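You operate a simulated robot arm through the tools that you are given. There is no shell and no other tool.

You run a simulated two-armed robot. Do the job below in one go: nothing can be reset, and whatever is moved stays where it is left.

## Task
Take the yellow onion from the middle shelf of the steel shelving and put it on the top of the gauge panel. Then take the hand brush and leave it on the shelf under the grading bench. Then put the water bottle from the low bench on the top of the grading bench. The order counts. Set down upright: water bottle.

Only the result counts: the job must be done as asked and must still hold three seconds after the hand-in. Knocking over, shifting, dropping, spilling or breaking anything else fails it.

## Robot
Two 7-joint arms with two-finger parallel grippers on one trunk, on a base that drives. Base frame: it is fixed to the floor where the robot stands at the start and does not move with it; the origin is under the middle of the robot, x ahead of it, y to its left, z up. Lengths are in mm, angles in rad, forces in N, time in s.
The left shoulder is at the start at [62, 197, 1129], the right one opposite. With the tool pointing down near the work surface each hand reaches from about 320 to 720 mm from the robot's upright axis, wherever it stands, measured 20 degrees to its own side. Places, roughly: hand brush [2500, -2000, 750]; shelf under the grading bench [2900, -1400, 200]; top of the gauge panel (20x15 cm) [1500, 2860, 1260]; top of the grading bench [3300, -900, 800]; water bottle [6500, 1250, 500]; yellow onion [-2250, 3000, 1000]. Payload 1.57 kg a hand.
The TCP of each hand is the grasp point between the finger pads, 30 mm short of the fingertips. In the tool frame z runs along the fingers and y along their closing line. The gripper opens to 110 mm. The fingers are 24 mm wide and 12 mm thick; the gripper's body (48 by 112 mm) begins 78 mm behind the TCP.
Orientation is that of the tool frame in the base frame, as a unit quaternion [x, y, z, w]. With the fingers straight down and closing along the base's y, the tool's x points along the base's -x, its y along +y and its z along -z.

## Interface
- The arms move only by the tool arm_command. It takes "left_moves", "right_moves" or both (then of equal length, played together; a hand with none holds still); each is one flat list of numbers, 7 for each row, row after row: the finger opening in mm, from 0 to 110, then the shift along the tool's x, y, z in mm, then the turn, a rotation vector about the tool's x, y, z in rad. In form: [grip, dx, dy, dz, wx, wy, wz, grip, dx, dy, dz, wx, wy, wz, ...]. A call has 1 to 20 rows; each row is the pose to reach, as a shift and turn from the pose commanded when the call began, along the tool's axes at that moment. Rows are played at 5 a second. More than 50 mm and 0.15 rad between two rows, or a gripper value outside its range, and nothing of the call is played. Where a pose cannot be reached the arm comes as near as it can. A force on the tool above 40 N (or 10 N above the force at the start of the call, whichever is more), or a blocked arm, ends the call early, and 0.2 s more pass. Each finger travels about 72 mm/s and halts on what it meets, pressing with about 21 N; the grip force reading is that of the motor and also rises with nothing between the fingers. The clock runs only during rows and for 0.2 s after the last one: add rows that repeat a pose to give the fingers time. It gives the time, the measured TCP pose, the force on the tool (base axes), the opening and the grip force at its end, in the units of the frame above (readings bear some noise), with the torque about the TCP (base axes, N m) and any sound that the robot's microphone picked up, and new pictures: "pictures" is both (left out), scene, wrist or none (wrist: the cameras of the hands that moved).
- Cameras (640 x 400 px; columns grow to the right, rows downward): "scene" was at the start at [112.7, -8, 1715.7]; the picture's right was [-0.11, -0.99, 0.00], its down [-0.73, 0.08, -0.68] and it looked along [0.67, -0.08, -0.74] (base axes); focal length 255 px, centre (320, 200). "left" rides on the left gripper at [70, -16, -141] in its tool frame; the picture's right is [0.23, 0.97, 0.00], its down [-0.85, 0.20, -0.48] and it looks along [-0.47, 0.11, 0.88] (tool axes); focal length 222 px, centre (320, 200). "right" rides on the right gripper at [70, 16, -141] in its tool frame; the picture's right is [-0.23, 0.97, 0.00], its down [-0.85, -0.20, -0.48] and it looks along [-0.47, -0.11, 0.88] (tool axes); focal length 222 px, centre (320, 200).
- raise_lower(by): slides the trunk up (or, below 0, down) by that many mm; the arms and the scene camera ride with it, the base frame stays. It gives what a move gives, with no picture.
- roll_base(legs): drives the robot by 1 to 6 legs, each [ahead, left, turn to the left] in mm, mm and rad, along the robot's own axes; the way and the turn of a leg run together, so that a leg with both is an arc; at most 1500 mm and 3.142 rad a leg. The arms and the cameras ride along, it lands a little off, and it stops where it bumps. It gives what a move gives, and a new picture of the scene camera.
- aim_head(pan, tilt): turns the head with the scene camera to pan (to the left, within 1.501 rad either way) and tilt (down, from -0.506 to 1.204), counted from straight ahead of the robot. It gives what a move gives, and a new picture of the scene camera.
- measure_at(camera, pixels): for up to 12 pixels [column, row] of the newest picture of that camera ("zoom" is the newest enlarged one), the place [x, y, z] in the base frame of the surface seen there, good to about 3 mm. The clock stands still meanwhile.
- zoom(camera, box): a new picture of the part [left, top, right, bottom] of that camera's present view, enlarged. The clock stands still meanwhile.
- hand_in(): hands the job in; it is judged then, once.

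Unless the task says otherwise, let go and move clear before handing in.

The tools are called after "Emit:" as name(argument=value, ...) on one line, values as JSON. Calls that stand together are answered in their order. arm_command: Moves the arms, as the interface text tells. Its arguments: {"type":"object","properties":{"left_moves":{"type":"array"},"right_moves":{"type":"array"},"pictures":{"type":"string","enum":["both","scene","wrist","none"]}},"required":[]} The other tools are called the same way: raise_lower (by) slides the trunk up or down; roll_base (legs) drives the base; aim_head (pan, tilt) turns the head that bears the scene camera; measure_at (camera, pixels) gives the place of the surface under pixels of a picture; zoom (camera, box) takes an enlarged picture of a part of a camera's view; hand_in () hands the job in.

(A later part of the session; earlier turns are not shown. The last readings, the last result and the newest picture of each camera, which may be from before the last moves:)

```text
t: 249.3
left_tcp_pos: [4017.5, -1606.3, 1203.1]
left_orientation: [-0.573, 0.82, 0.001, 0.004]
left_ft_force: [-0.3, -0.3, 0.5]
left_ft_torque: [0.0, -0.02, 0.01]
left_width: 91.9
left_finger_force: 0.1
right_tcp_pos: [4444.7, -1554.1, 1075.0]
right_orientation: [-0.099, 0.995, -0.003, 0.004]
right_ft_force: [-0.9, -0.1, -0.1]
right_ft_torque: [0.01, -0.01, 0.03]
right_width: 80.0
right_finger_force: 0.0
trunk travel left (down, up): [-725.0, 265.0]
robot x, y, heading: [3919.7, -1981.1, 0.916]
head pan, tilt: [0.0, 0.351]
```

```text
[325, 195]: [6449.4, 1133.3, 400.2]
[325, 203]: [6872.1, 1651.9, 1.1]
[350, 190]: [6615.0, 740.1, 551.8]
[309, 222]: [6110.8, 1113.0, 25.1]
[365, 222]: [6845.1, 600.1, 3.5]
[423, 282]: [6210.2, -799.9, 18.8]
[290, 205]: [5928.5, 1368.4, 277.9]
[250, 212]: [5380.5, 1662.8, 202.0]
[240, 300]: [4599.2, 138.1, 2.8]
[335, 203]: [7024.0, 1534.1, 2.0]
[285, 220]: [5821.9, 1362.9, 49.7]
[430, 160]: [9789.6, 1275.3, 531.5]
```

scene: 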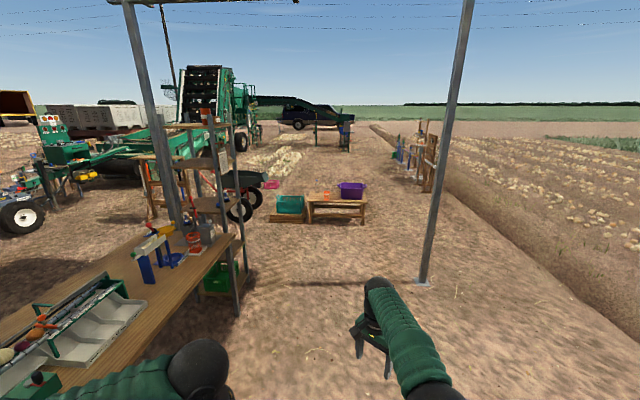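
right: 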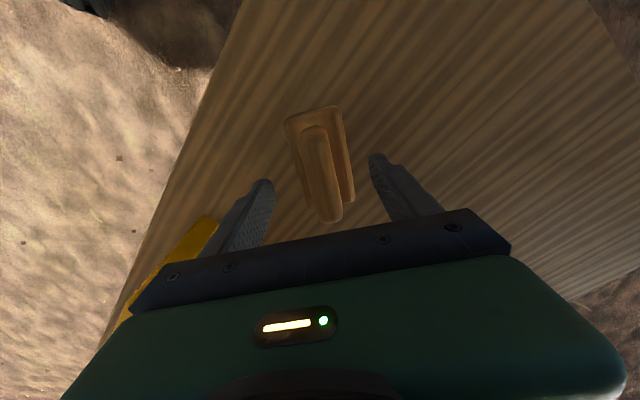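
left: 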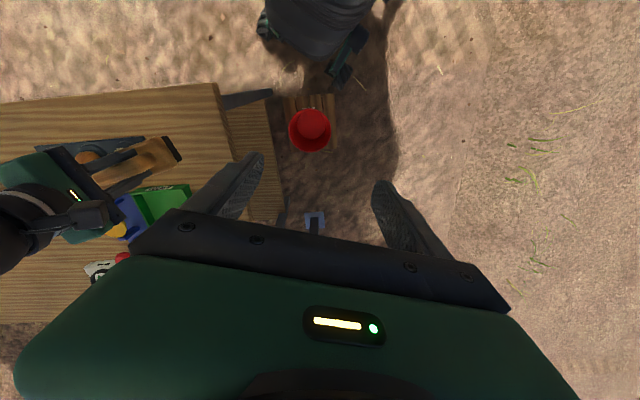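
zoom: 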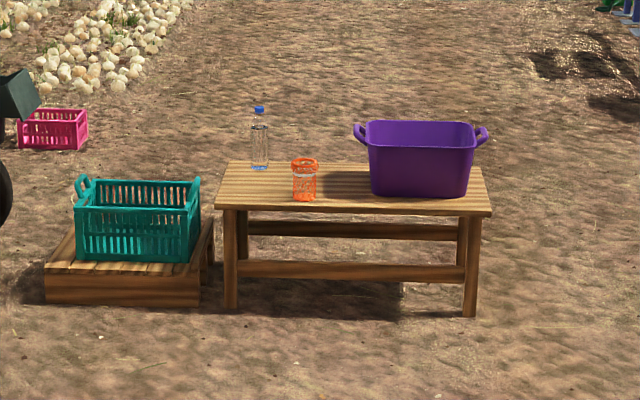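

Emit:
measure_at(camera="zoom", pixels=[[259, 111], [260, 140], [260, 168], [304, 190], [218, 205], [490, 213], [228, 163], [480, 168], [420, 150], [303, 160], [140, 220], [260, 190]])

```text
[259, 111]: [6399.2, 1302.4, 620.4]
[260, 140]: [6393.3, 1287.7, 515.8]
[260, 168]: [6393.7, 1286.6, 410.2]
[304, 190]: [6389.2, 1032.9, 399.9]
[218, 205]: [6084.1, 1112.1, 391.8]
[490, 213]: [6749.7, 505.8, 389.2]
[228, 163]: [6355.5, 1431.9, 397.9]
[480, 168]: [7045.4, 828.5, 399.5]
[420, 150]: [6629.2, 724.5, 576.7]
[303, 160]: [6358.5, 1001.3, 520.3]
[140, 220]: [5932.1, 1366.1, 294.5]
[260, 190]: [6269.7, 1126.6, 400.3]
```

The bottle stands at about (6400,1298), base z 400, cap top ~628, diameter ~62, near the rear left of the low bench; an orange cup is in front right of it. I drive via a wide way-point to a stand-off in front of the low bench.

Emit:
roll_base(legs=[[0, 0, -0.13], [835, 0, 0], [835, 0, 0], [0, 0, 0.488], [1400, 0, 0], [0, 0, -0.442]])

Emit:
aim_head(pan=0, tilt=0.7)

```text
t: 267.7
left_tcp_pos: [5643.7, 907.1, 1202.4]
left_orientation: [-0.536, 0.844, 0.0, 0.003]
left_ft_force: [-0.2, 0.2, -0.7]
left_ft_torque: [0.0, -0.01, -0.03]
left_width: 92.4
left_finger_force: 0.1
right_tcp_pos: [6074.2, 920.3, 1073.0]
right_orientation: [-0.054, 0.999, -0.003, 0.005]
right_ft_force: [-0.6, -0.5, 0.0]
right_ft_torque: [-0.02, 0.01, -0.01]
right_width: 79.9
right_finger_force: 0.0
trunk travel left (down, up): [-725.0, 265.0]
robot x, y, heading: [5516.8, 544.4, 0.822]
head pan, tilt: [0.0, 0.351]
```

scene: 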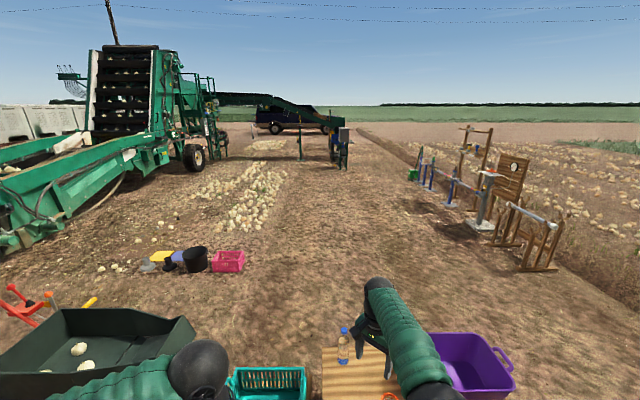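

```text
t: 268.5
left_tcp_pos: [5644.9, 905.0, 1203.0]
left_orientation: [-0.537, 0.844, 0.001, 0.004]
left_ft_force: [0.6, -0.1, -0.4]
left_ft_torque: [-0.01, 0.01, 0.0]
left_width: 92.0
left_finger_force: 0.0
right_tcp_pos: [6075.3, 920.2, 1073.7]
right_orientation: [-0.056, 0.998, -0.002, 0.006]
right_ft_force: [0.0, -0.8, -0.1]
right_ft_torque: [0.02, 0.0, 0.02]
right_width: 79.7
right_finger_force: 0.1
trunk travel left (down, up): [-725.0, 265.0]
robot x, y, heading: [5514.5, 541.8, 0.823]
head pan, tilt: [0.0, 0.7]
```

scene: 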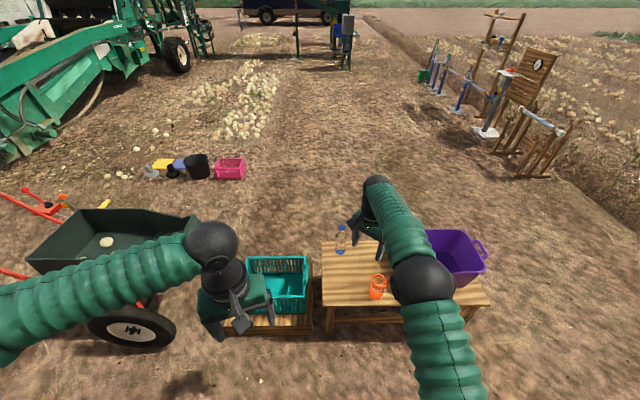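

The left arm may overhang the wheelbarrow at the left (30-200, 210-340). I measure before lowering anything.

Emit:
measure_at(camera="scene", pixels=[[110, 215], [190, 225], [35, 265], [60, 250], [130, 330], [150, 255], [100, 290], [30, 320], [210, 240], [5, 345], [170, 340], [220, 330]])

Emit:
zoom(camera="scene", box=[300, 210, 500, 340])

```text
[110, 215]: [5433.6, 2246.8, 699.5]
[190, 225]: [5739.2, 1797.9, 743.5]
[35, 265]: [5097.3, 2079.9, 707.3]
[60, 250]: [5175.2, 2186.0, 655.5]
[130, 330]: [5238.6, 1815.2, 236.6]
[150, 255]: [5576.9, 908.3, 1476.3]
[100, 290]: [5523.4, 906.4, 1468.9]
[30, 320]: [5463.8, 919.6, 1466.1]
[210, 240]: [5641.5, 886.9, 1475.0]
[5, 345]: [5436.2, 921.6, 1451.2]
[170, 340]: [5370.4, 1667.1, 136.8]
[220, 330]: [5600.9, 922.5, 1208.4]
```

```text
3.08 times, centred on (400, 275) of scene
```

zoom: 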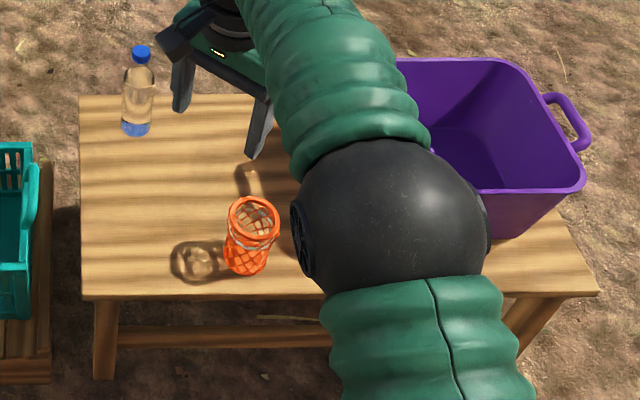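

Emit:
measure_at(camera="zoom", pixels=[[141, 52], [140, 62], [138, 95], [137, 132], [125, 110], [152, 110], [85, 295], [80, 98], [250, 205], [250, 265], [595, 290], [30, 165]])

Emit:
zoom(camera="scene", box=[320, 215, 370, 265])

```text
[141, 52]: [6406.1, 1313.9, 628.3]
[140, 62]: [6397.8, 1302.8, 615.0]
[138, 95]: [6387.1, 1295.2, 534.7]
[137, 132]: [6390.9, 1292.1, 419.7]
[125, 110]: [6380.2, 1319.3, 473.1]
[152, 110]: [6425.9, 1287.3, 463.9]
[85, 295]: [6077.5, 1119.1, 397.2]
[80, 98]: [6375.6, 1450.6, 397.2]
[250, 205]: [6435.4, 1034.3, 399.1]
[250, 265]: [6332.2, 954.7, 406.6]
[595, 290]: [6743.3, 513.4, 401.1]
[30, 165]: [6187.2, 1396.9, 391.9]
```

```text
8.00 times, centred on (345, 240) of scene
```

zoom: 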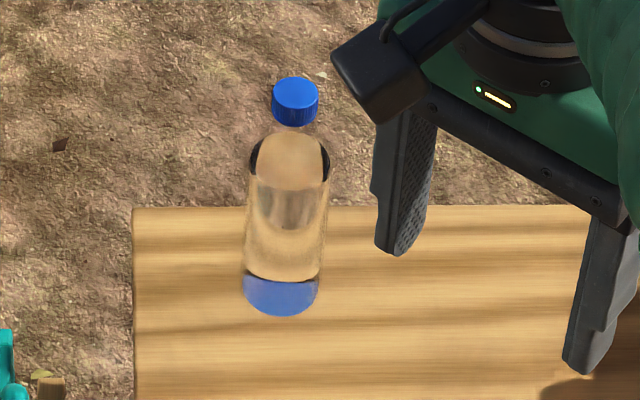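

Bottle axis ≈ (6403,1309), cap top z 630, diameter ~60. The left arm is far from the wheelbarrow. I lower the trunk 529 mm and pitch the right hand to 25° below horizontal, aimed straight at the bench.

Emit:
raise_lower(by=-400)

Emit:
raise_lower(by=-129)

Emit:
arm_command(right_moves=[100, -2.5, 4, 4, -0.0453, -0.1203, -0.0711, 100, -5, 8, 8, -0.0905, -0.2406, -0.1422, 100, -7.5, 12, 13, -0.1358, -0.3609, -0.2133, 100, -10, 16, 17, -0.1811, -0.4812, -0.2844, 100, -12.5, 20, 22, -0.2263, -0.6014, -0.3556, 100, -15, 24, 26, -0.2716, -0.7217, -0.4267, 100, -17.5, 28, 30, -0.3169, -0.842, -0.4978, 100, -20, 32, 35, -0.3621, -0.9623, -0.5689, 100, -22.7, 36.6, 39, -0.4074, -1.0826, -0.64, 100, -22.7, 36.6, 39, -0.4074, -1.0826, -0.64], pictures="both")

```text
t: 272.3
left_tcp_pos: [5643.7, 905.0, 803.3]
left_orientation: [-0.537, 0.844, 0.001, 0.004]
left_ft_force: [0.2, -0.2, 0.1]
left_ft_torque: [0.02, -0.03, -0.01]
left_width: 92.0
left_finger_force: 0.1
right_tcp_pos: [6074.4, 920.1, 674.5]
right_orientation: [-0.054, 0.999, -0.002, 0.005]
right_ft_force: [0.7, -0.6, 0.4]
right_ft_torque: [0.01, -0.01, -0.01]
right_width: 80.2
right_finger_force: 0.2
trunk travel left (down, up): [-325.0, 665.0]
robot x, y, heading: [5518.7, 542.8, 0.823]
head pan, tilt: [0.0, 0.7]
```

```text
t: 273.9
left_tcp_pos: [5644.3, 904.6, 675.0]
left_orientation: [-0.537, 0.844, 0.001, 0.004]
left_ft_force: [-0.6, 0.4, 0.6]
left_ft_torque: [-0.01, -0.02, 0.02]
left_width: 92.0
left_finger_force: 0.1
right_tcp_pos: [6074.3, 918.9, 544.9]
right_orientation: [-0.054, 0.999, -0.002, 0.005]
right_ft_force: [-0.3, 0.4, -0.2]
right_ft_torque: [-0.01, -0.03, 0.0]
right_width: 80.0
right_finger_force: 0.1
trunk travel left (down, up): [-196.0, 794.0]
robot x, y, heading: [5517.6, 543.8, 0.824]
head pan, tilt: [0.0, 0.7]
```

```text
t: 276.1
left_tcp_pos: [5641.8, 904.5, 673.5]
left_orientation: [-0.537, 0.844, 0.001, 0.005]
left_ft_force: [0.1, 0.4, 0.2]
left_ft_torque: [-0.01, -0.05, 0.04]
left_width: 91.9
left_finger_force: 0.0
right_tcp_pos: [6093.1, 957.2, 506.6]
right_orientation: [-0.343, 0.769, 0.214, 0.496]
right_ft_force: [0.7, -0.1, 0.3]
right_ft_torque: [-0.01, -0.03, 0.0]
right_width: 99.8
right_finger_force: 0.0
trunk travel left (down, up): [-196.0, 794.0]
robot x, y, heading: [5518.3, 546.3, 0.826]
head pan, tilt: [0.0, 0.7]
```

scene: 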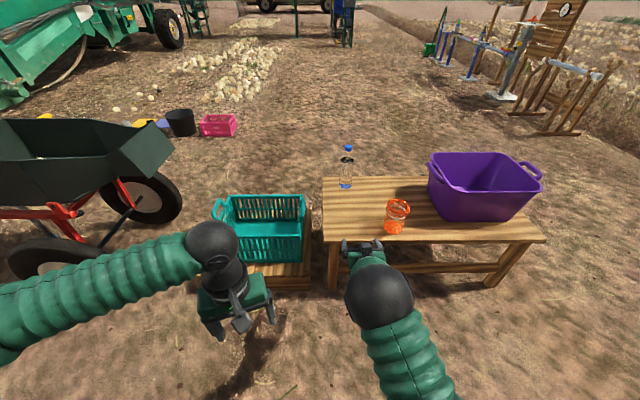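
right: 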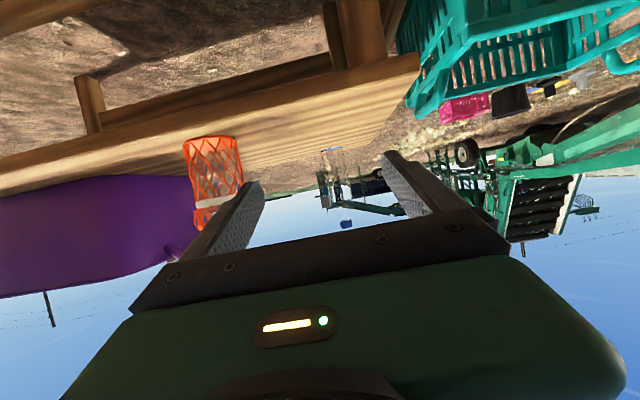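

The hand now points at the lane; the bottle is 469 mm ahead and 10 mm to the left of the tool line. I drive forward 250, then check.

Emit:
roll_base(legs=[[250, 8, 0]])

Emit:
zoom(camera="right", box=[0, 0, 640, 400])

```text
t: 277.9
left_tcp_pos: [5809.4, 1097.8, 674.0]
left_orientation: [-0.538, 0.843, 0.001, 0.004]
left_ft_force: [-0.2, 0.6, -0.4]
left_ft_torque: [-0.03, 0.02, 0.03]
left_width: 91.9
left_finger_force: 0.2
right_tcp_pos: [6258.3, 1149.9, 505.4]
right_orientation: [-0.342, 0.77, 0.214, 0.494]
right_ft_force: [0.0, -0.7, -0.3]
right_ft_torque: [0.03, -0.01, 0.01]
right_width: 100.1
right_finger_force: 0.1
trunk travel left (down, up): [-196.0, 794.0]
robot x, y, heading: [5682.5, 735.0, 0.825]
head pan, tilt: [0.0, 0.7]
```

scene: 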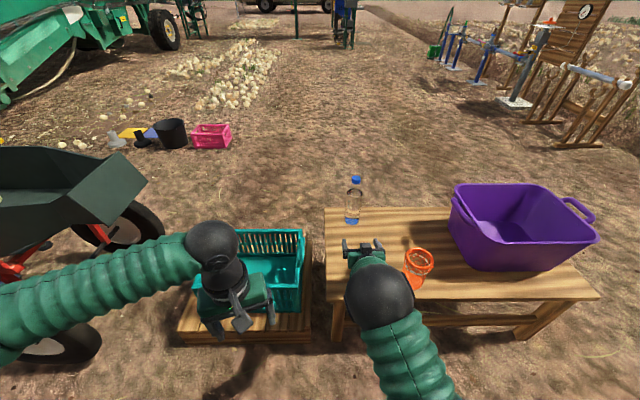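

```text
1.00 times, centred on (320, 200) of right (not enlarged: the box is as wide or as high as the picture)
```

zoom: 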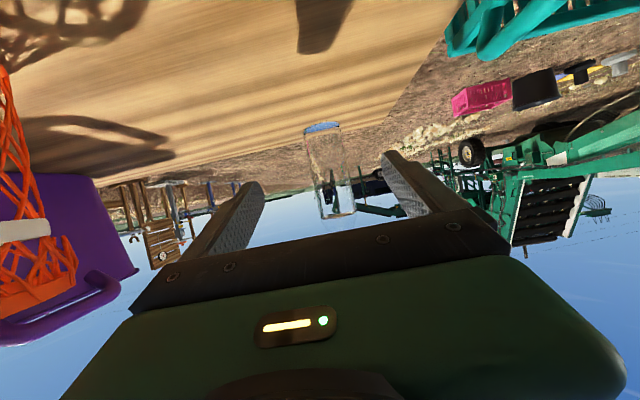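

The bottle stands straight ahead between the fingers (328,170); the orange cup is near on the right. I check the elbow/forearm clearance to the cup before the last approach.

Emit:
measure_at(camera="scene", pixels=[[408, 290], [378, 270], [400, 310], [378, 300], [418, 258], [418, 285], [405, 262], [432, 262], [355, 182], [353, 217], [352, 195], [375, 262]])

Emit:
zoom(camera="scene", box=[320, 170, 450, 330])

```text
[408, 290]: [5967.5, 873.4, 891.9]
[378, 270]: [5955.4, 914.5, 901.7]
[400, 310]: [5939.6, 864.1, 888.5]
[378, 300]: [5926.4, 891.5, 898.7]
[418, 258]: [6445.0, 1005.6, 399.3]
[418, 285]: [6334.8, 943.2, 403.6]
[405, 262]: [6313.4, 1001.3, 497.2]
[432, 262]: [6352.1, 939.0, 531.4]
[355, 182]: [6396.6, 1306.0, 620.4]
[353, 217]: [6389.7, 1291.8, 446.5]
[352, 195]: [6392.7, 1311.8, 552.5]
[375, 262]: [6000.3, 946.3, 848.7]
```

```text
2.50 times, centred on (385, 250) of scene
```

zoom: 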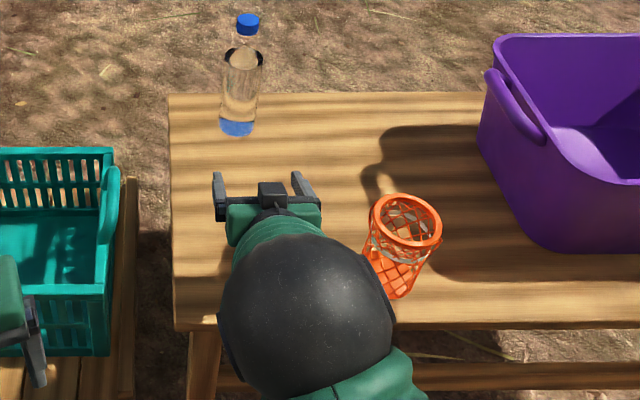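

The elbow is high (z~890) and the wrist stays >60 mm from the cup. I drive the last 145 mm.

Emit:
roll_base(legs=[[145, 0, 0]])

Emit:
zoom(camera="right", box=[160, 60, 480, 260])

Emit:
zoom(camera="scene", box=[300, 170, 440, 290])

```text
t: 279.3
left_tcp_pos: [5906.5, 1201.4, 673.6]
left_orientation: [-0.536, 0.844, 0.001, 0.004]
left_ft_force: [0.7, 0.0, -0.4]
left_ft_torque: [0.0, 0.01, -0.01]
left_width: 91.8
left_finger_force: 0.0
right_tcp_pos: [6355.6, 1253.0, 506.2]
right_orientation: [-0.342, 0.77, 0.213, 0.495]
right_ft_force: [0.2, -0.4, -0.2]
right_ft_torque: [0.02, -0.03, -0.04]
right_width: 100.0
right_finger_force: 0.1
trunk travel left (down, up): [-196.0, 794.0]
robot x, y, heading: [5782.3, 838.2, 0.826]
head pan, tilt: [0.0, 0.7]
```

scene: 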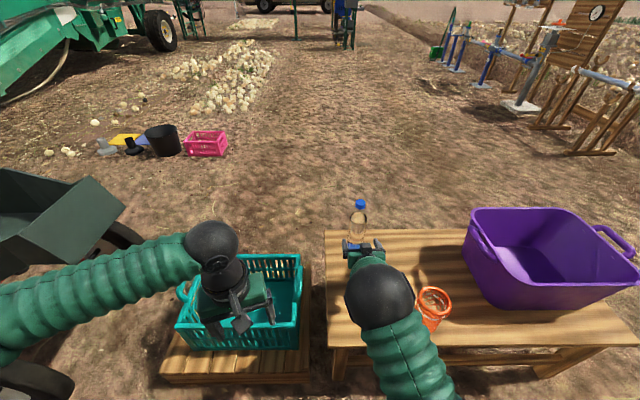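

```text
2.00 times, centred on (320, 160) of right
```

zoom: 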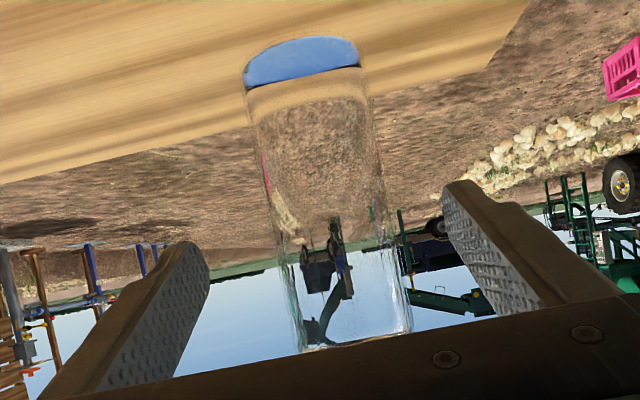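

```text
3.33 times, centred on (370, 230) of scene
```

zoom: 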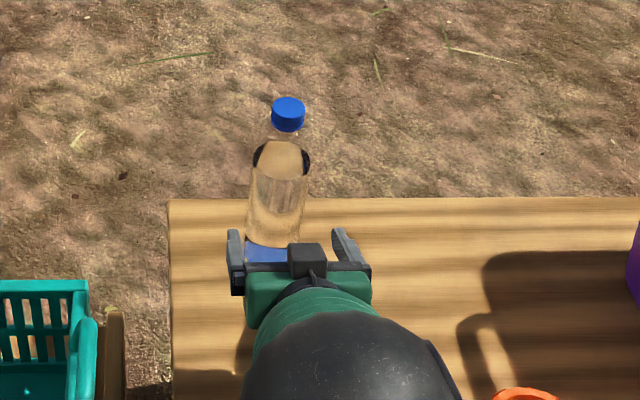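

The bottle sits centred between the fingers in the wrist view (325 between 207 and 445), 73 mm ahead. I move in horizontally and close.

Emit:
arm_command(right_moves=[100, -6, 0.5, 13, 0, 0, 0, 100, -12, 1, 26, 0, 0, 0, 100, -18, 1.5, 39, 0, 0, 0, 100, -24, 2, 52, 0, 0, 0, 100, -29.3, 2.5, 64.4, 0, 0, 0, 100, -29.3, 2.5, 64.4, 0, 0, 0], pictures="both")

Emit:
zoom(camera="scene", box=[300, 170, 440, 290])

```text
t: 280.7
left_tcp_pos: [5905.5, 1199.9, 675.3]
left_orientation: [-0.536, 0.844, 0.002, 0.006]
left_ft_force: [-0.1, 0.1, -0.7]
left_ft_torque: [-0.01, 0.0, 0.0]
left_width: 92.3
left_finger_force: 0.1
right_tcp_pos: [6401.6, 1309.6, 510.5]
right_orientation: [-0.341, 0.77, 0.213, 0.496]
right_ft_force: [0.9, 0.6, 0.1]
right_ft_torque: [0.01, -0.01, 0.0]
right_width: 100.2
right_finger_force: 0.0
trunk travel left (down, up): [-196.0, 794.0]
robot x, y, heading: [5780.5, 843.4, 0.826]
head pan, tilt: [0.0, 0.7]
```

scene: 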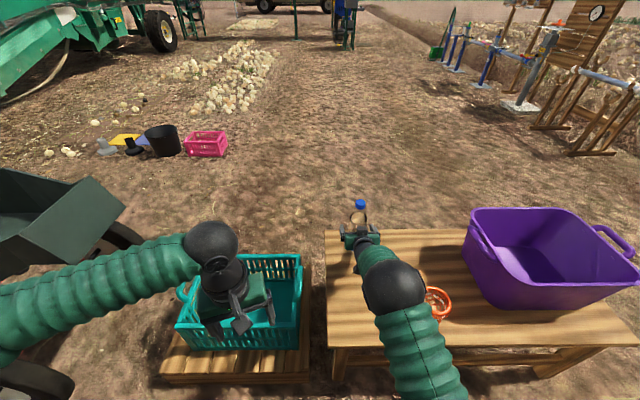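
right: 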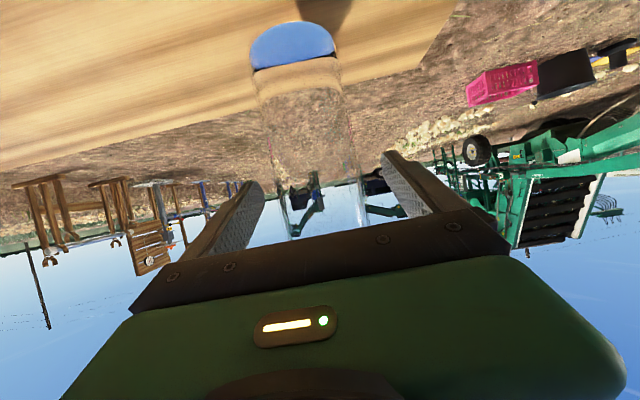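

```text
3.33 times, centred on (370, 230) of scene
```

zoom: 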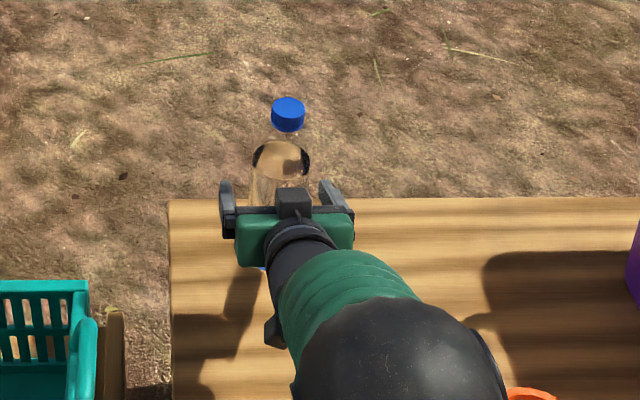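

The bottle is centred between the fingers (252-308 between 235 and 325). I close gently.

Emit:
arm_command(right_moves=[85, 0, 0, 0, 0, 0, 0, 72, 0, 0, 0, 0, 0, 0, 60, 0, 0, 0, 0, 0, 0, 45, 0, 0, 0, 0, 0, 0, 45, 0, 0, 0, 0, 0, 0, 45, 0, 0, 0, 0, 0, 0], pictures="wrist")

```text
t: 282.1
left_tcp_pos: [5906.2, 1200.4, 674.8]
left_orientation: [-0.537, 0.844, 0.001, 0.007]
left_ft_force: [-0.8, -0.1, 0.5]
left_ft_torque: [0.06, 0.02, 0.01]
left_width: 91.8
left_finger_force: 0.0
right_tcp_pos: [6400.9, 1308.2, 508.5]
right_orientation: [-0.342, 0.769, 0.213, 0.496]
right_ft_force: [1.3, -0.2, 2.0]
right_ft_torque: [0.08, -0.06, -0.07]
right_width: 65.0
right_finger_force: 20.8
trunk travel left (down, up): [-196.0, 794.0]
robot x, y, heading: [5782.8, 838.2, 0.824]
head pan, tilt: [0.0, 0.7]
```

right: 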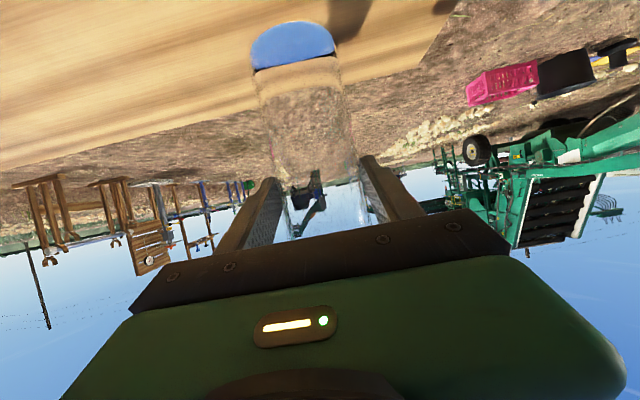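

Gripped (65 mm, 20.8 N). I lift straight up with the trunk 160 mm, check the grip, then back out.

Emit:
raise_lower(by=160)

Emit:
zoom(camera="scene", box=[280, 150, 440, 290])

```text
t: 283.9
left_tcp_pos: [5906.9, 1200.2, 834.9]
left_orientation: [-0.536, 0.844, 0.001, 0.005]
left_ft_force: [-0.5, -0.2, 0.3]
left_ft_torque: [0.0, -0.03, 0.03]
left_width: 92.0
left_finger_force: 0.0
right_tcp_pos: [6400.9, 1308.3, 666.9]
right_orientation: [-0.342, 0.77, 0.213, 0.495]
right_ft_force: [-0.1, 0.2, -6.1]
right_ft_torque: [-0.06, 0.03, 0.02]
right_width: 65.0
right_finger_force: 20.6
trunk travel left (down, up): [-356.0, 634.0]
robot x, y, heading: [5778.3, 837.0, 0.825]
head pan, tilt: [0.0, 0.7]
```

```text
2.86 times, centred on (360, 220) of scene
```

zoom: 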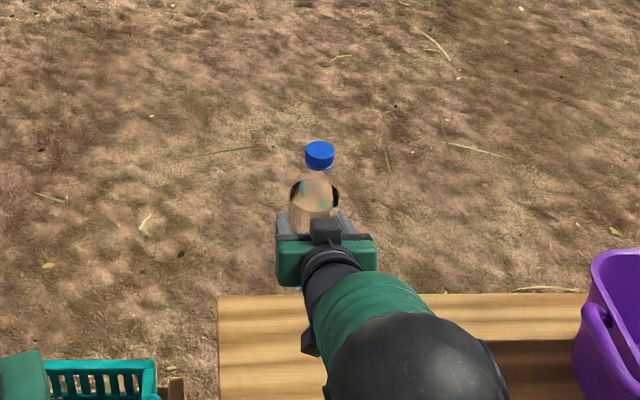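

The bottle hangs upright (weight ~6 N). I raise another 100 mm, then back straight out and set the carrying height.

Emit:
raise_lower(by=100)

Emit:
roll_base(legs=[[-450, 0, 0]])

Emit:
raise_lower(by=193)

```text
t: 285.2
left_tcp_pos: [5906.4, 1200.6, 935.4]
left_orientation: [-0.536, 0.844, 0.001, 0.005]
left_ft_force: [0.4, -0.2, -0.4]
left_ft_torque: [0.02, -0.01, -0.02]
left_width: 92.2
left_finger_force: 0.0
right_tcp_pos: [6400.2, 1307.9, 766.5]
right_orientation: [-0.342, 0.77, 0.213, 0.495]
right_ft_force: [0.8, -0.1, -5.5]
right_ft_torque: [-0.05, 0.06, -0.01]
right_width: 64.7
right_finger_force: 20.8
trunk travel left (down, up): [-456.0, 534.0]
robot x, y, heading: [5779.7, 839.1, 0.82]
head pan, tilt: [0.0, 0.7]
```

```text
t: 288.0
left_tcp_pos: [5603.1, 872.4, 934.6]
left_orientation: [-0.537, 0.844, 0.002, 0.005]
left_ft_force: [-0.6, 0.1, -0.7]
left_ft_torque: [-0.02, -0.03, 0.0]
left_width: 92.1
left_finger_force: 0.0
right_tcp_pos: [6096.5, 979.9, 768.5]
right_orientation: [-0.341, 0.77, 0.212, 0.495]
right_ft_force: [0.3, 0.2, -5.5]
right_ft_torque: [-0.03, 0.04, 0.0]
right_width: 64.9
right_finger_force: 20.9
trunk travel left (down, up): [-456.0, 534.0]
robot x, y, heading: [5476.0, 511.1, 0.82]
head pan, tilt: [0.0, 0.7]
```

scene: 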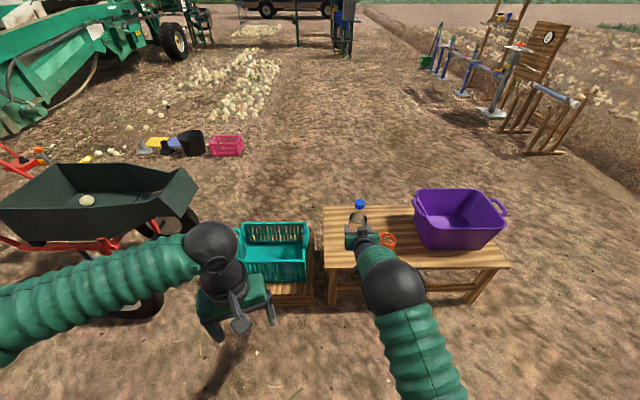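

```text
t: 290.1
left_tcp_pos: [5601.3, 870.9, 1128.6]
left_orientation: [-0.537, 0.844, 0.002, 0.006]
left_ft_force: [-0.1, 0.5, -0.7]
left_ft_torque: [0.0, -0.01, -0.02]
left_width: 91.9
left_finger_force: 0.1
right_tcp_pos: [6094.7, 978.9, 961.1]
right_orientation: [-0.342, 0.77, 0.214, 0.495]
right_ft_force: [1.1, 0.1, -5.6]
right_ft_torque: [-0.04, 0.05, 0.03]
right_width: 64.9
right_finger_force: 21.0
trunk travel left (down, up): [-649.0, 341.0]
robot x, y, heading: [5476.8, 507.6, 0.826]
head pan, tilt: [0.0, 0.7]
```

Bottle clear of everything. I retrace the wide route behind the grading bench with the bottle held level.

Emit:
roll_base(legs=[[0, 0, -2.677], [680, 0, 0], [681, 0, 0], [0, 0, -0.464]])

Emit:
roll_base(legs=[[1400, 0, 0]])

```text
t: 304.8
left_tcp_pos: [4999.0, -1162.9, 1128.2]
left_orientation: [0.84, 0.542, -0.007, 0.001]
left_ft_force: [-0.7, 1.2, 0.4]
left_ft_torque: [0.03, 0.03, 0.01]
left_width: 92.2
left_finger_force: 0.2
right_tcp_pos: [4506.1, -1278.0, 962.0]
right_orientation: [0.766, 0.347, -0.495, 0.217]
right_ft_force: [-0.7, -0.8, -5.3]
right_ft_torque: [0.06, -0.06, -0.05]
right_width: 64.6
right_finger_force: 21.3
trunk travel left (down, up): [-649.0, 341.0]
robot x, y, heading: [5116.5, -795.5, -2.302]
head pan, tilt: [0.0, 0.7]
```

scene: 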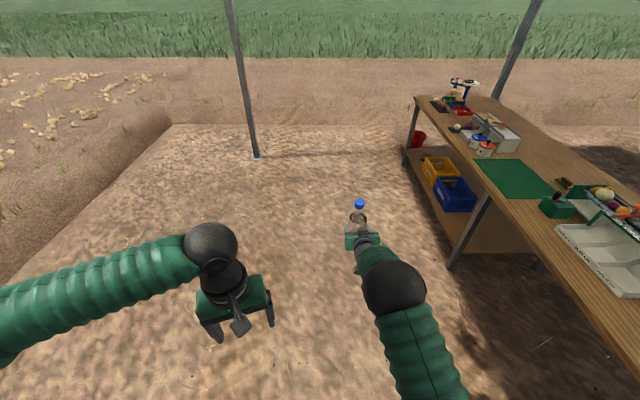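

```text
t: 311.8
left_tcp_pos: [4047.9, -2209.8, 1129.0]
left_orientation: [0.841, 0.541, -0.007, 0.002]
left_ft_force: [0.2, 0.0, 0.4]
left_ft_torque: [0.0, -0.01, -0.02]
left_width: 91.9
left_finger_force: 0.1
right_tcp_pos: [3553.8, -2323.1, 962.9]
right_orientation: [0.767, 0.344, -0.496, 0.216]
right_ft_force: [0.3, -0.5, -5.3]
right_ft_torque: [0.04, -0.1, -0.04]
right_width: 64.5
right_finger_force: 20.9
trunk travel left (down, up): [-649.0, 341.0]
robot x, y, heading: [4170.3, -1853.7, -2.31]
head pan, tilt: [0.0, 0.7]
```

scene: 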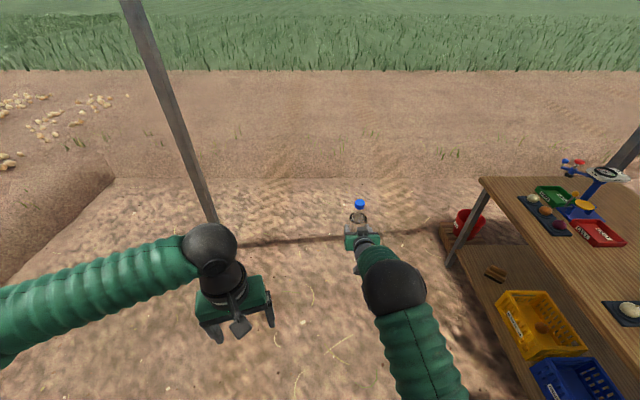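

The free rear-right corner of the bench is visible at (490,195). I continue and turn to face it.

Emit:
roll_base(legs=[[0, 0, -0.027], [1393, 0, 0], [0, 0, -1.545]])

Emit:
aim_head(pan=-0.1, tilt=0.65)

```text
t: 322.8
left_tcp_pos: [2855.6, -2732.9, 1129.9]
left_orientation: [0.978, -0.21, -0.007, -0.005]
left_ft_force: [-0.2, 0.2, 0.1]
left_ft_torque: [0.01, 0.02, -0.04]
left_width: 91.8
left_finger_force: 0.1
right_tcp_pos: [2738.0, -2238.7, 964.4]
right_orientation: [0.788, -0.295, -0.504, -0.195]
right_ft_force: [0.4, -0.7, -6.4]
right_ft_torque: [-0.07, -0.08, -0.02]
right_width: 64.8
right_finger_force: 20.8
trunk travel left (down, up): [-649.0, 341.0]
robot x, y, heading: [3214.8, -2849.3, 2.409]
head pan, tilt: [0.0, 0.7]
```

scene: 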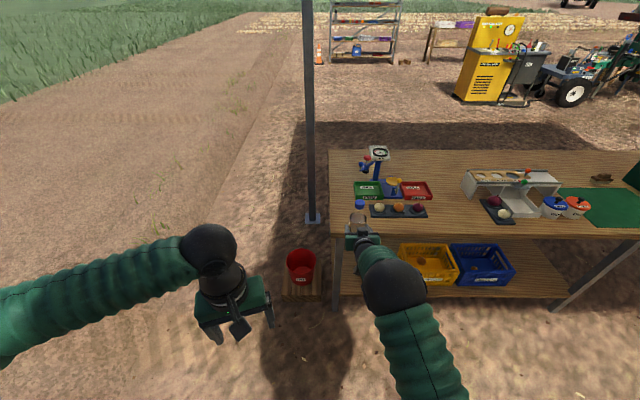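

```text
t: 323.5
left_tcp_pos: [2857.3, -2733.9, 1130.8]
left_orientation: [0.978, -0.21, -0.008, -0.004]
left_ft_force: [-0.7, -0.3, 0.6]
left_ft_torque: [-0.01, 0.0, -0.03]
left_width: 92.0
left_finger_force: 0.1
right_tcp_pos: [2739.2, -2239.2, 964.8]
right_orientation: [0.787, -0.295, -0.506, -0.196]
right_ft_force: [0.4, -0.9, -4.9]
right_ft_torque: [-0.06, -0.06, 0.03]
right_width: 64.9
right_finger_force: 21.2
trunk travel left (down, up): [-649.0, 341.0]
robot x, y, heading: [3216.8, -2851.7, 2.408]
head pan, tilt: [-0.099, 0.649]
```

scene: 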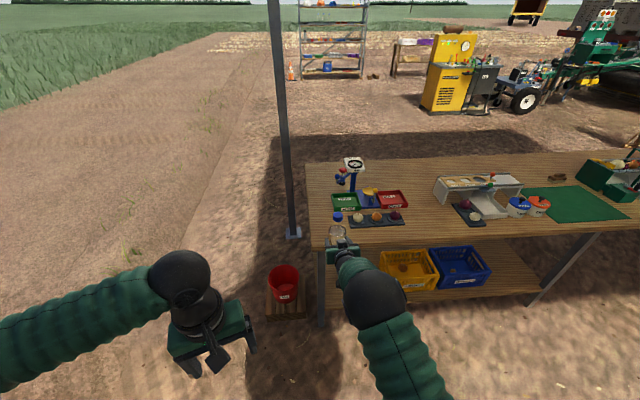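

Emit:
zoom(camera="scene", box=[290, 150, 450, 270])

Emit:
measure_at(camera="scene", pixels=[[350, 223], [355, 215], [332, 205], [335, 195], [320, 230], [316, 205], [338, 217], [325, 215], [312, 246], [340, 250]])

```text
3.33 times, centred on (370, 210) of scene
```

zoom: 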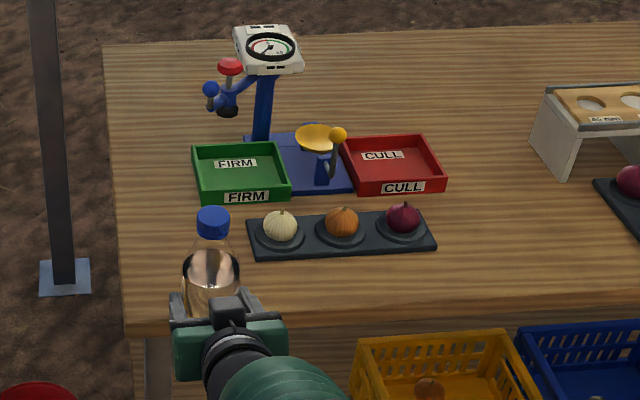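

```text
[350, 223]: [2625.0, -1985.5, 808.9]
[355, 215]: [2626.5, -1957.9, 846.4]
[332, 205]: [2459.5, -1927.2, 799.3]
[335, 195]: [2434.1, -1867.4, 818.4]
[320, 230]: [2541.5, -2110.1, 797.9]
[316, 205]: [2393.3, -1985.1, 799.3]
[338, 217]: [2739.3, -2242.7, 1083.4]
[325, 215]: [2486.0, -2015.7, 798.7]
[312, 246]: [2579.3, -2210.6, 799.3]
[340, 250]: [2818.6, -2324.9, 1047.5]
```

The free corner spot spans to the tray's end (~110 mm from the bottle's path). I drive 270 mm forward; bottle base is at ~856, bench top 800.

Emit:
roll_base(legs=[[270, 0, 0]])

Emit:
zoom(camera="scene", box=[270, 150, 470, 300])

Emit:
zoom(camera="right", box=[0, 0, 640, 400])

```text
t: 325.4
left_tcp_pos: [2655.9, -2554.3, 1130.8]
left_orientation: [0.978, -0.209, -0.008, -0.004]
left_ft_force: [-0.9, -0.1, 0.4]
left_ft_torque: [-0.03, -0.01, 0.04]
left_width: 91.8
left_finger_force: 0.1
right_tcp_pos: [2539.0, -2061.9, 966.8]
right_orientation: [0.786, -0.296, -0.506, -0.196]
right_ft_force: [0.0, -0.2, -6.0]
right_ft_torque: [-0.05, -0.07, -0.02]
right_width: 64.4
right_finger_force: 21.3
trunk travel left (down, up): [-649.0, 341.0]
robot x, y, heading: [3011.4, -2670.7, 2.416]
head pan, tilt: [-0.099, 0.649]
```

scene: 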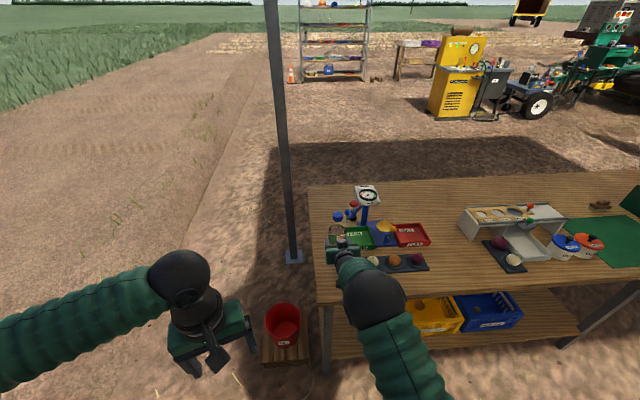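

```text
2.67 times, centred on (370, 225) of scene
```

zoom: 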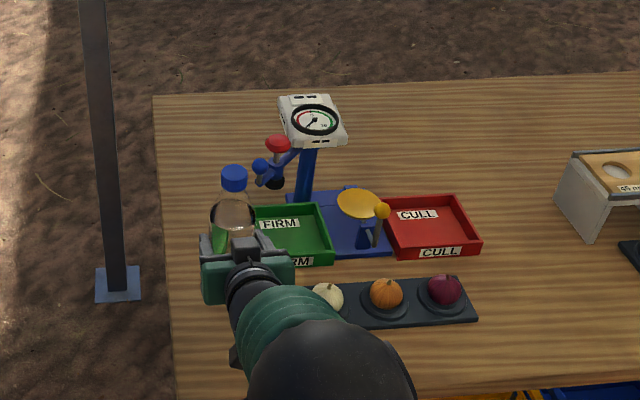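

```text
1.00 times, centred on (320, 200) of right (not enlarged: the box is as wide or as high as the picture)
```

zoom: 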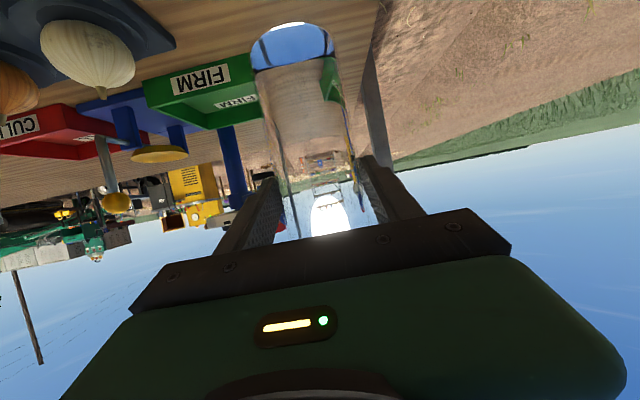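

The bottle hangs over the free corner (TCP (2539,-2062)), 110+ mm from the tray. I lower 50 mm, then feel for contact.

Emit:
arm_command(right_moves=[45, 11.4, 0, 5.1, 0, 0, 0, 45, 22.8, 0, 10.3, 0, 0, 0, 45, 34.2, 0, 15.4, 0, 0, 0, 45, 45.6, 0, 20.6, 0, 0, 0, 45, 45.6, 0, 20.6, 0, 0, 0], pictures="scene")

```text
t: 326.6
left_tcp_pos: [2657.6, -2553.7, 1130.0]
left_orientation: [0.978, -0.21, -0.008, -0.005]
left_ft_force: [-0.2, -0.1, -0.5]
left_ft_torque: [0.0, 0.02, 0.0]
left_width: 92.0
left_finger_force: 0.1
right_tcp_pos: [2539.5, -2060.8, 916.3]
right_orientation: [0.786, -0.296, -0.506, -0.197]
right_ft_force: [0.6, -0.1, -6.0]
right_ft_torque: [-0.07, -0.04, -0.02]
right_width: 65.1
right_finger_force: 21.3
trunk travel left (down, up): [-649.0, 341.0]
robot x, y, heading: [3016.9, -2674.2, 2.413]
head pan, tilt: [-0.099, 0.649]
```

scene: 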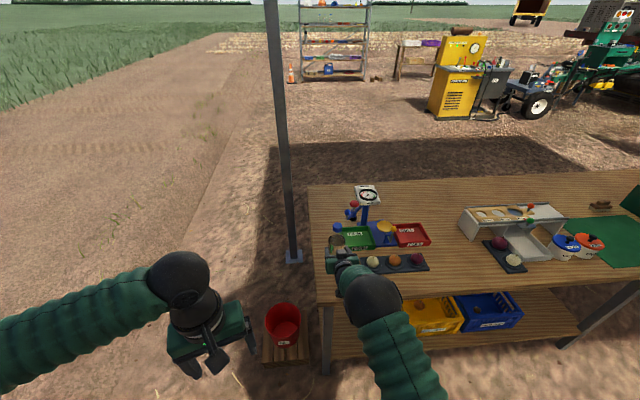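

Emit:
arm_command(right_moves=[45, 1.8, 0, 0.8, 0, 0, 0, 45, 3.6, 0, 1.6, 0, 0, 0, 45, 3.6, 0, 1.6, 0, 0, 0], pictures="none")

Emit:
arm_command(right_moves=[45, 0.9, 0, 0.4, 0, 0, 0, 45, 1.8, 0, 0.8, 0, 0, 0, 45, 1.8, 0, 0.8, 0, 0, 0], pictures="none")

```text
t: 327.4
left_tcp_pos: [2657.3, -2554.8, 1130.8]
left_orientation: [0.978, -0.209, -0.008, -0.005]
left_ft_force: [-0.1, 0.2, -1.0]
left_ft_torque: [0.02, 0.03, 0.03]
left_width: 92.3
left_finger_force: 0.0
right_tcp_pos: [2539.6, -2061.0, 913.4]
right_orientation: [0.787, -0.295, -0.506, -0.196]
right_ft_force: [0.6, 0.4, -5.4]
right_ft_torque: [-0.08, -0.04, -0.03]
right_width: 64.5
right_finger_force: 21.7
trunk travel left (down, up): [-649.0, 341.0]
robot x, y, heading: [3015.0, -2668.3, 2.411]
head pan, tilt: [-0.099, 0.649]
```

```text
t: 328.2
left_tcp_pos: [2656.7, -2553.8, 1130.2]
left_orientation: [0.978, -0.21, -0.009, -0.005]
left_ft_force: [-0.6, -0.6, -0.9]
left_ft_torque: [-0.01, 0.03, -0.02]
left_width: 91.8
left_finger_force: 0.1
right_tcp_pos: [2539.8, -2061.4, 909.7]
right_orientation: [0.786, -0.296, -0.506, -0.197]
right_ft_force: [0.3, 0.8, -5.4]
right_ft_torque: [-0.06, -0.06, -0.01]
right_width: 64.6
right_finger_force: 20.7
trunk travel left (down, up): [-649.0, 341.0]
robot x, y, heading: [3016.3, -2667.6, 2.411]
head pan, tilt: [-0.099, 0.649]
```

Emit:
arm_command(right_moves=[45, 0.9, 0, 0.4, 0, 0, 0, 45, 1.8, 0, 0.8, 0, 0, 0, 45, 1.8, 0, 0.8, 0, 0, 0], pictures="none")

Emit:
arm_command(right_moves=[45, 0.6, 0, 0.3, 0, 0, 0, 45, 0.9, 0, 0.4, 0, 0, 0, 45, 0.9, 0, 0.4, 0, 0, 0], pictures="none")

```text
t: 329.0
left_tcp_pos: [2657.3, -2554.2, 1130.6]
left_orientation: [0.978, -0.209, -0.009, -0.005]
left_ft_force: [0.4, 0.3, 0.0]
left_ft_torque: [0.0, -0.03, -0.04]
left_width: 92.0
left_finger_force: 0.1
right_tcp_pos: [2540.6, -2058.9, 909.5]
right_orientation: [0.786, -0.295, -0.507, -0.196]
right_ft_force: [0.3, 1.8, 0.6]
right_ft_torque: [0.04, -0.01, -0.01]
right_width: 64.7
right_finger_force: 20.6
trunk travel left (down, up): [-649.0, 341.0]
robot x, y, heading: [3013.8, -2674.0, 2.413]
head pan, tilt: [-0.099, 0.649]
```

```text
t: 329.8
left_tcp_pos: [2658.5, -2557.2, 1131.4]
left_orientation: [0.978, -0.21, -0.009, -0.005]
left_ft_force: [-0.6, 0.2, 1.1]
left_ft_torque: [0.01, 0.0, 0.01]
left_width: 92.0
left_finger_force: 0.0
right_tcp_pos: [2540.7, -2060.6, 909.5]
right_orientation: [0.785, -0.295, -0.507, -0.197]
right_ft_force: [-1.1, 4.1, 6.4]
right_ft_torque: [0.19, 0.19, -0.06]
right_width: 64.9
right_finger_force: 21.1
trunk travel left (down, up): [-649.0, 341.0]
robot x, y, heading: [3013.0, -2671.8, 2.411]
head pan, tilt: [-0.099, 0.649]
```

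Contact is firm (net +6 N). I ease off slightly and open in small steps.

Emit:
arm_command(right_moves=[45, -0.7, 0, -0.3, 0, 0, 0, 45, -0.7, 0, -0.3, 0, 0, 0, 65, -0.7, 0, -0.3, 0, 0, 0, 66, -0.7, 0, -0.3, 0, 0, 0, 67, -0.7, 0, -0.3, 0, 0, 0, 69, -0.7, 0, -0.3, 0, 0, 0, 72, -0.7, 0, -0.3, 0, 0, 0, 77, -0.7, 0, -0.3, 0, 0, 0, 84, -0.7, 0, -0.3, 0, 0, 0, 92, -0.7, 0, -0.3, 0, 0, 0, 98, -0.7, 0, -0.3, 0, 0, 0, 98, -0.7, 0, -0.3, 0, 0, 0], pictures="both")

Emit:
zoom(camera="scene", box=[290, 190, 410, 290])

```text
t: 332.4
left_tcp_pos: [2656.9, -2555.5, 1129.2]
left_orientation: [0.978, -0.21, -0.009, -0.004]
left_ft_force: [-0.2, 0.6, -0.8]
left_ft_torque: [-0.04, -0.03, 0.0]
left_width: 92.1
left_finger_force: 0.1
right_tcp_pos: [2539.8, -2061.0, 909.1]
right_orientation: [0.786, -0.296, -0.506, -0.197]
right_ft_force: [0.2, 0.4, 0.2]
right_ft_torque: [0.01, -0.02, -0.01]
right_width: 98.1
right_finger_force: 0.2
trunk travel left (down, up): [-649.0, 341.0]
robot x, y, heading: [3012.5, -2669.9, 2.413]
head pan, tilt: [-0.099, 0.649]
```

scene: 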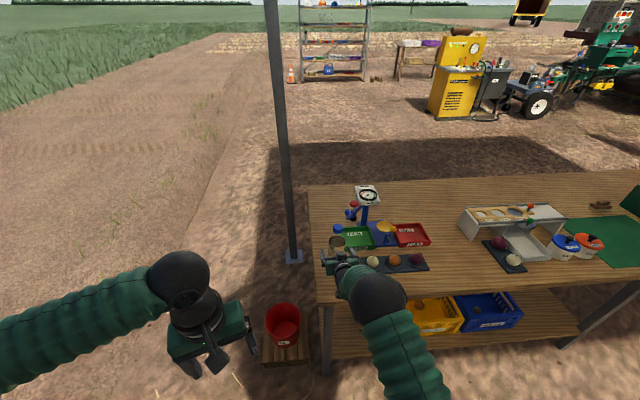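
right: 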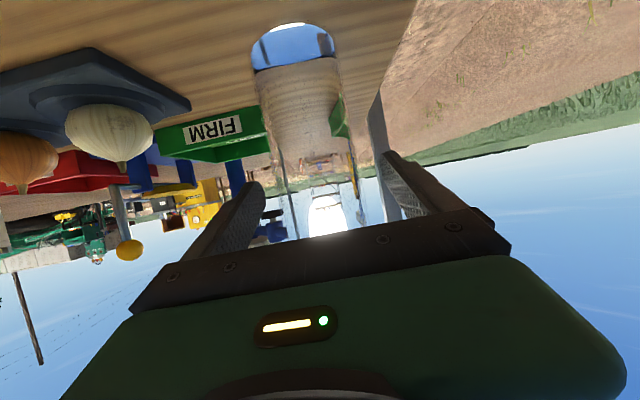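

```text
4.00 times, centred on (350, 240) of scene
```

zoom: 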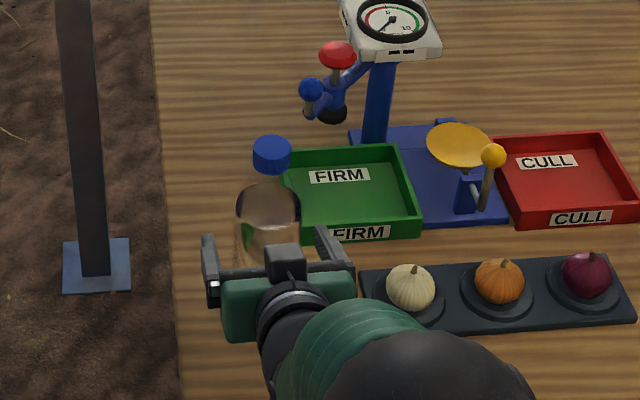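

The bottle stands free. I withdraw along the tool axis.

Emit:
arm_command(right_moves=[98, 0, 0, -10, 0, 0, 0, 98, 0, 0, -25, 0, 0, 0, 98, 0, 0, -45, 0, 0, 0, 98, 0, 0, -70, 0, 0, 0, 98, 0, 0, -100, 0, 0, 0, 98, 0, 0, -130, 0, 0, 0, 98, 0, 0, -150, 0, 0, 0], pictures="none")

Emit:
roll_base(legs=[[-350, 0, 0]])

Emit:
zoom(camera="scene", box=[260, 150, 460, 310])

```text
t: 334.0
left_tcp_pos: [2658.9, -2556.0, 1131.2]
left_orientation: [0.978, -0.209, -0.009, -0.004]
left_ft_force: [0.7, -0.2, -0.1]
left_ft_torque: [-0.02, -0.01, 0.0]
left_width: 92.0
left_finger_force: 0.0
right_tcp_pos: [2642.4, -2152.7, 970.6]
right_orientation: [0.786, -0.295, -0.507, -0.197]
right_ft_force: [0.5, 0.0, 0.0]
right_ft_torque: [0.01, -0.01, 0.01]
right_width: 98.2
right_finger_force: 0.1
trunk travel left (down, up): [-649.0, 341.0]
robot x, y, heading: [3014.0, -2670.9, 2.411]
head pan, tilt: [-0.099, 0.649]
```

```text
t: 336.3
left_tcp_pos: [2920.3, -2791.4, 1131.2]
left_orientation: [0.978, -0.209, -0.009, -0.004]
left_ft_force: [0.8, 0.4, 0.3]
left_ft_torque: [-0.03, 0.05, 0.0]
left_width: 92.1
left_finger_force: 0.1
right_tcp_pos: [2904.2, -2389.1, 969.4]
right_orientation: [0.787, -0.295, -0.506, -0.196]
right_ft_force: [-1.1, 0.0, -0.7]
right_ft_torque: [0.02, 0.01, 0.0]
right_width: 98.0
right_finger_force: 0.1
trunk travel left (down, up): [-649.0, 341.0]
robot x, y, heading: [3276.5, -2910.6, 2.411]
head pan, tilt: [-0.099, 0.649]
```

scene: 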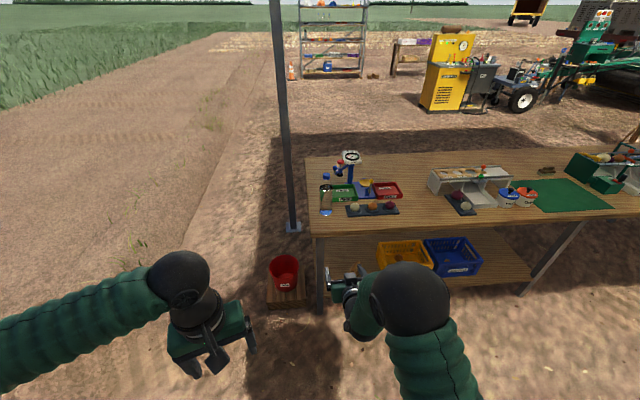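

```text
2.50 times, centred on (360, 230) of scene
```

zoom: 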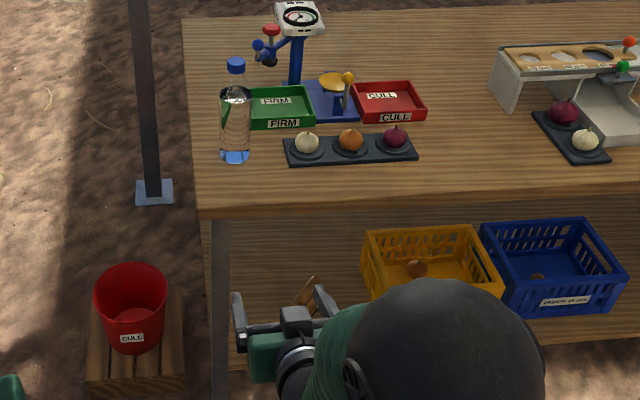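

The bottle stands upright on the bench. I take a quick look at the onion on the gauge panel and the shelf from here.

Emit:
zoom(camera="scene", box=[420, 20, 500, 70])

Emit:
zoom(camera="scene", box=[285, 0, 385, 90])

```text
8.00 times, centred on (460, 45) of scene
```

zoom: 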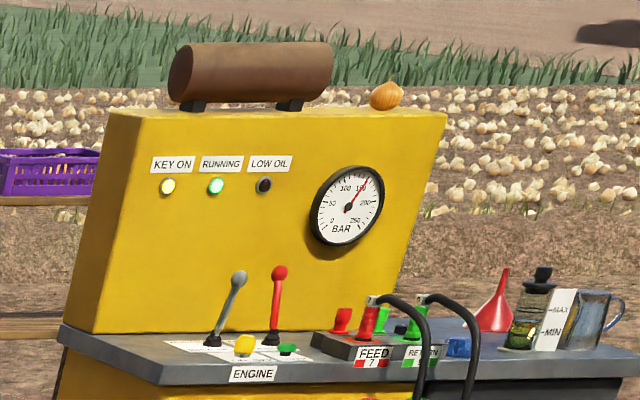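

```text
4.44 times, centred on (335, 45) of scene
```

zoom: 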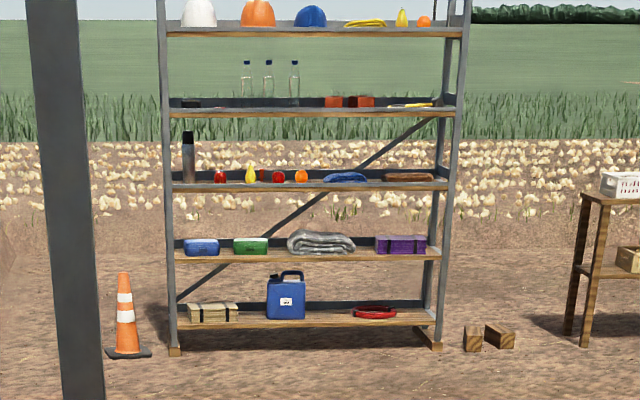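

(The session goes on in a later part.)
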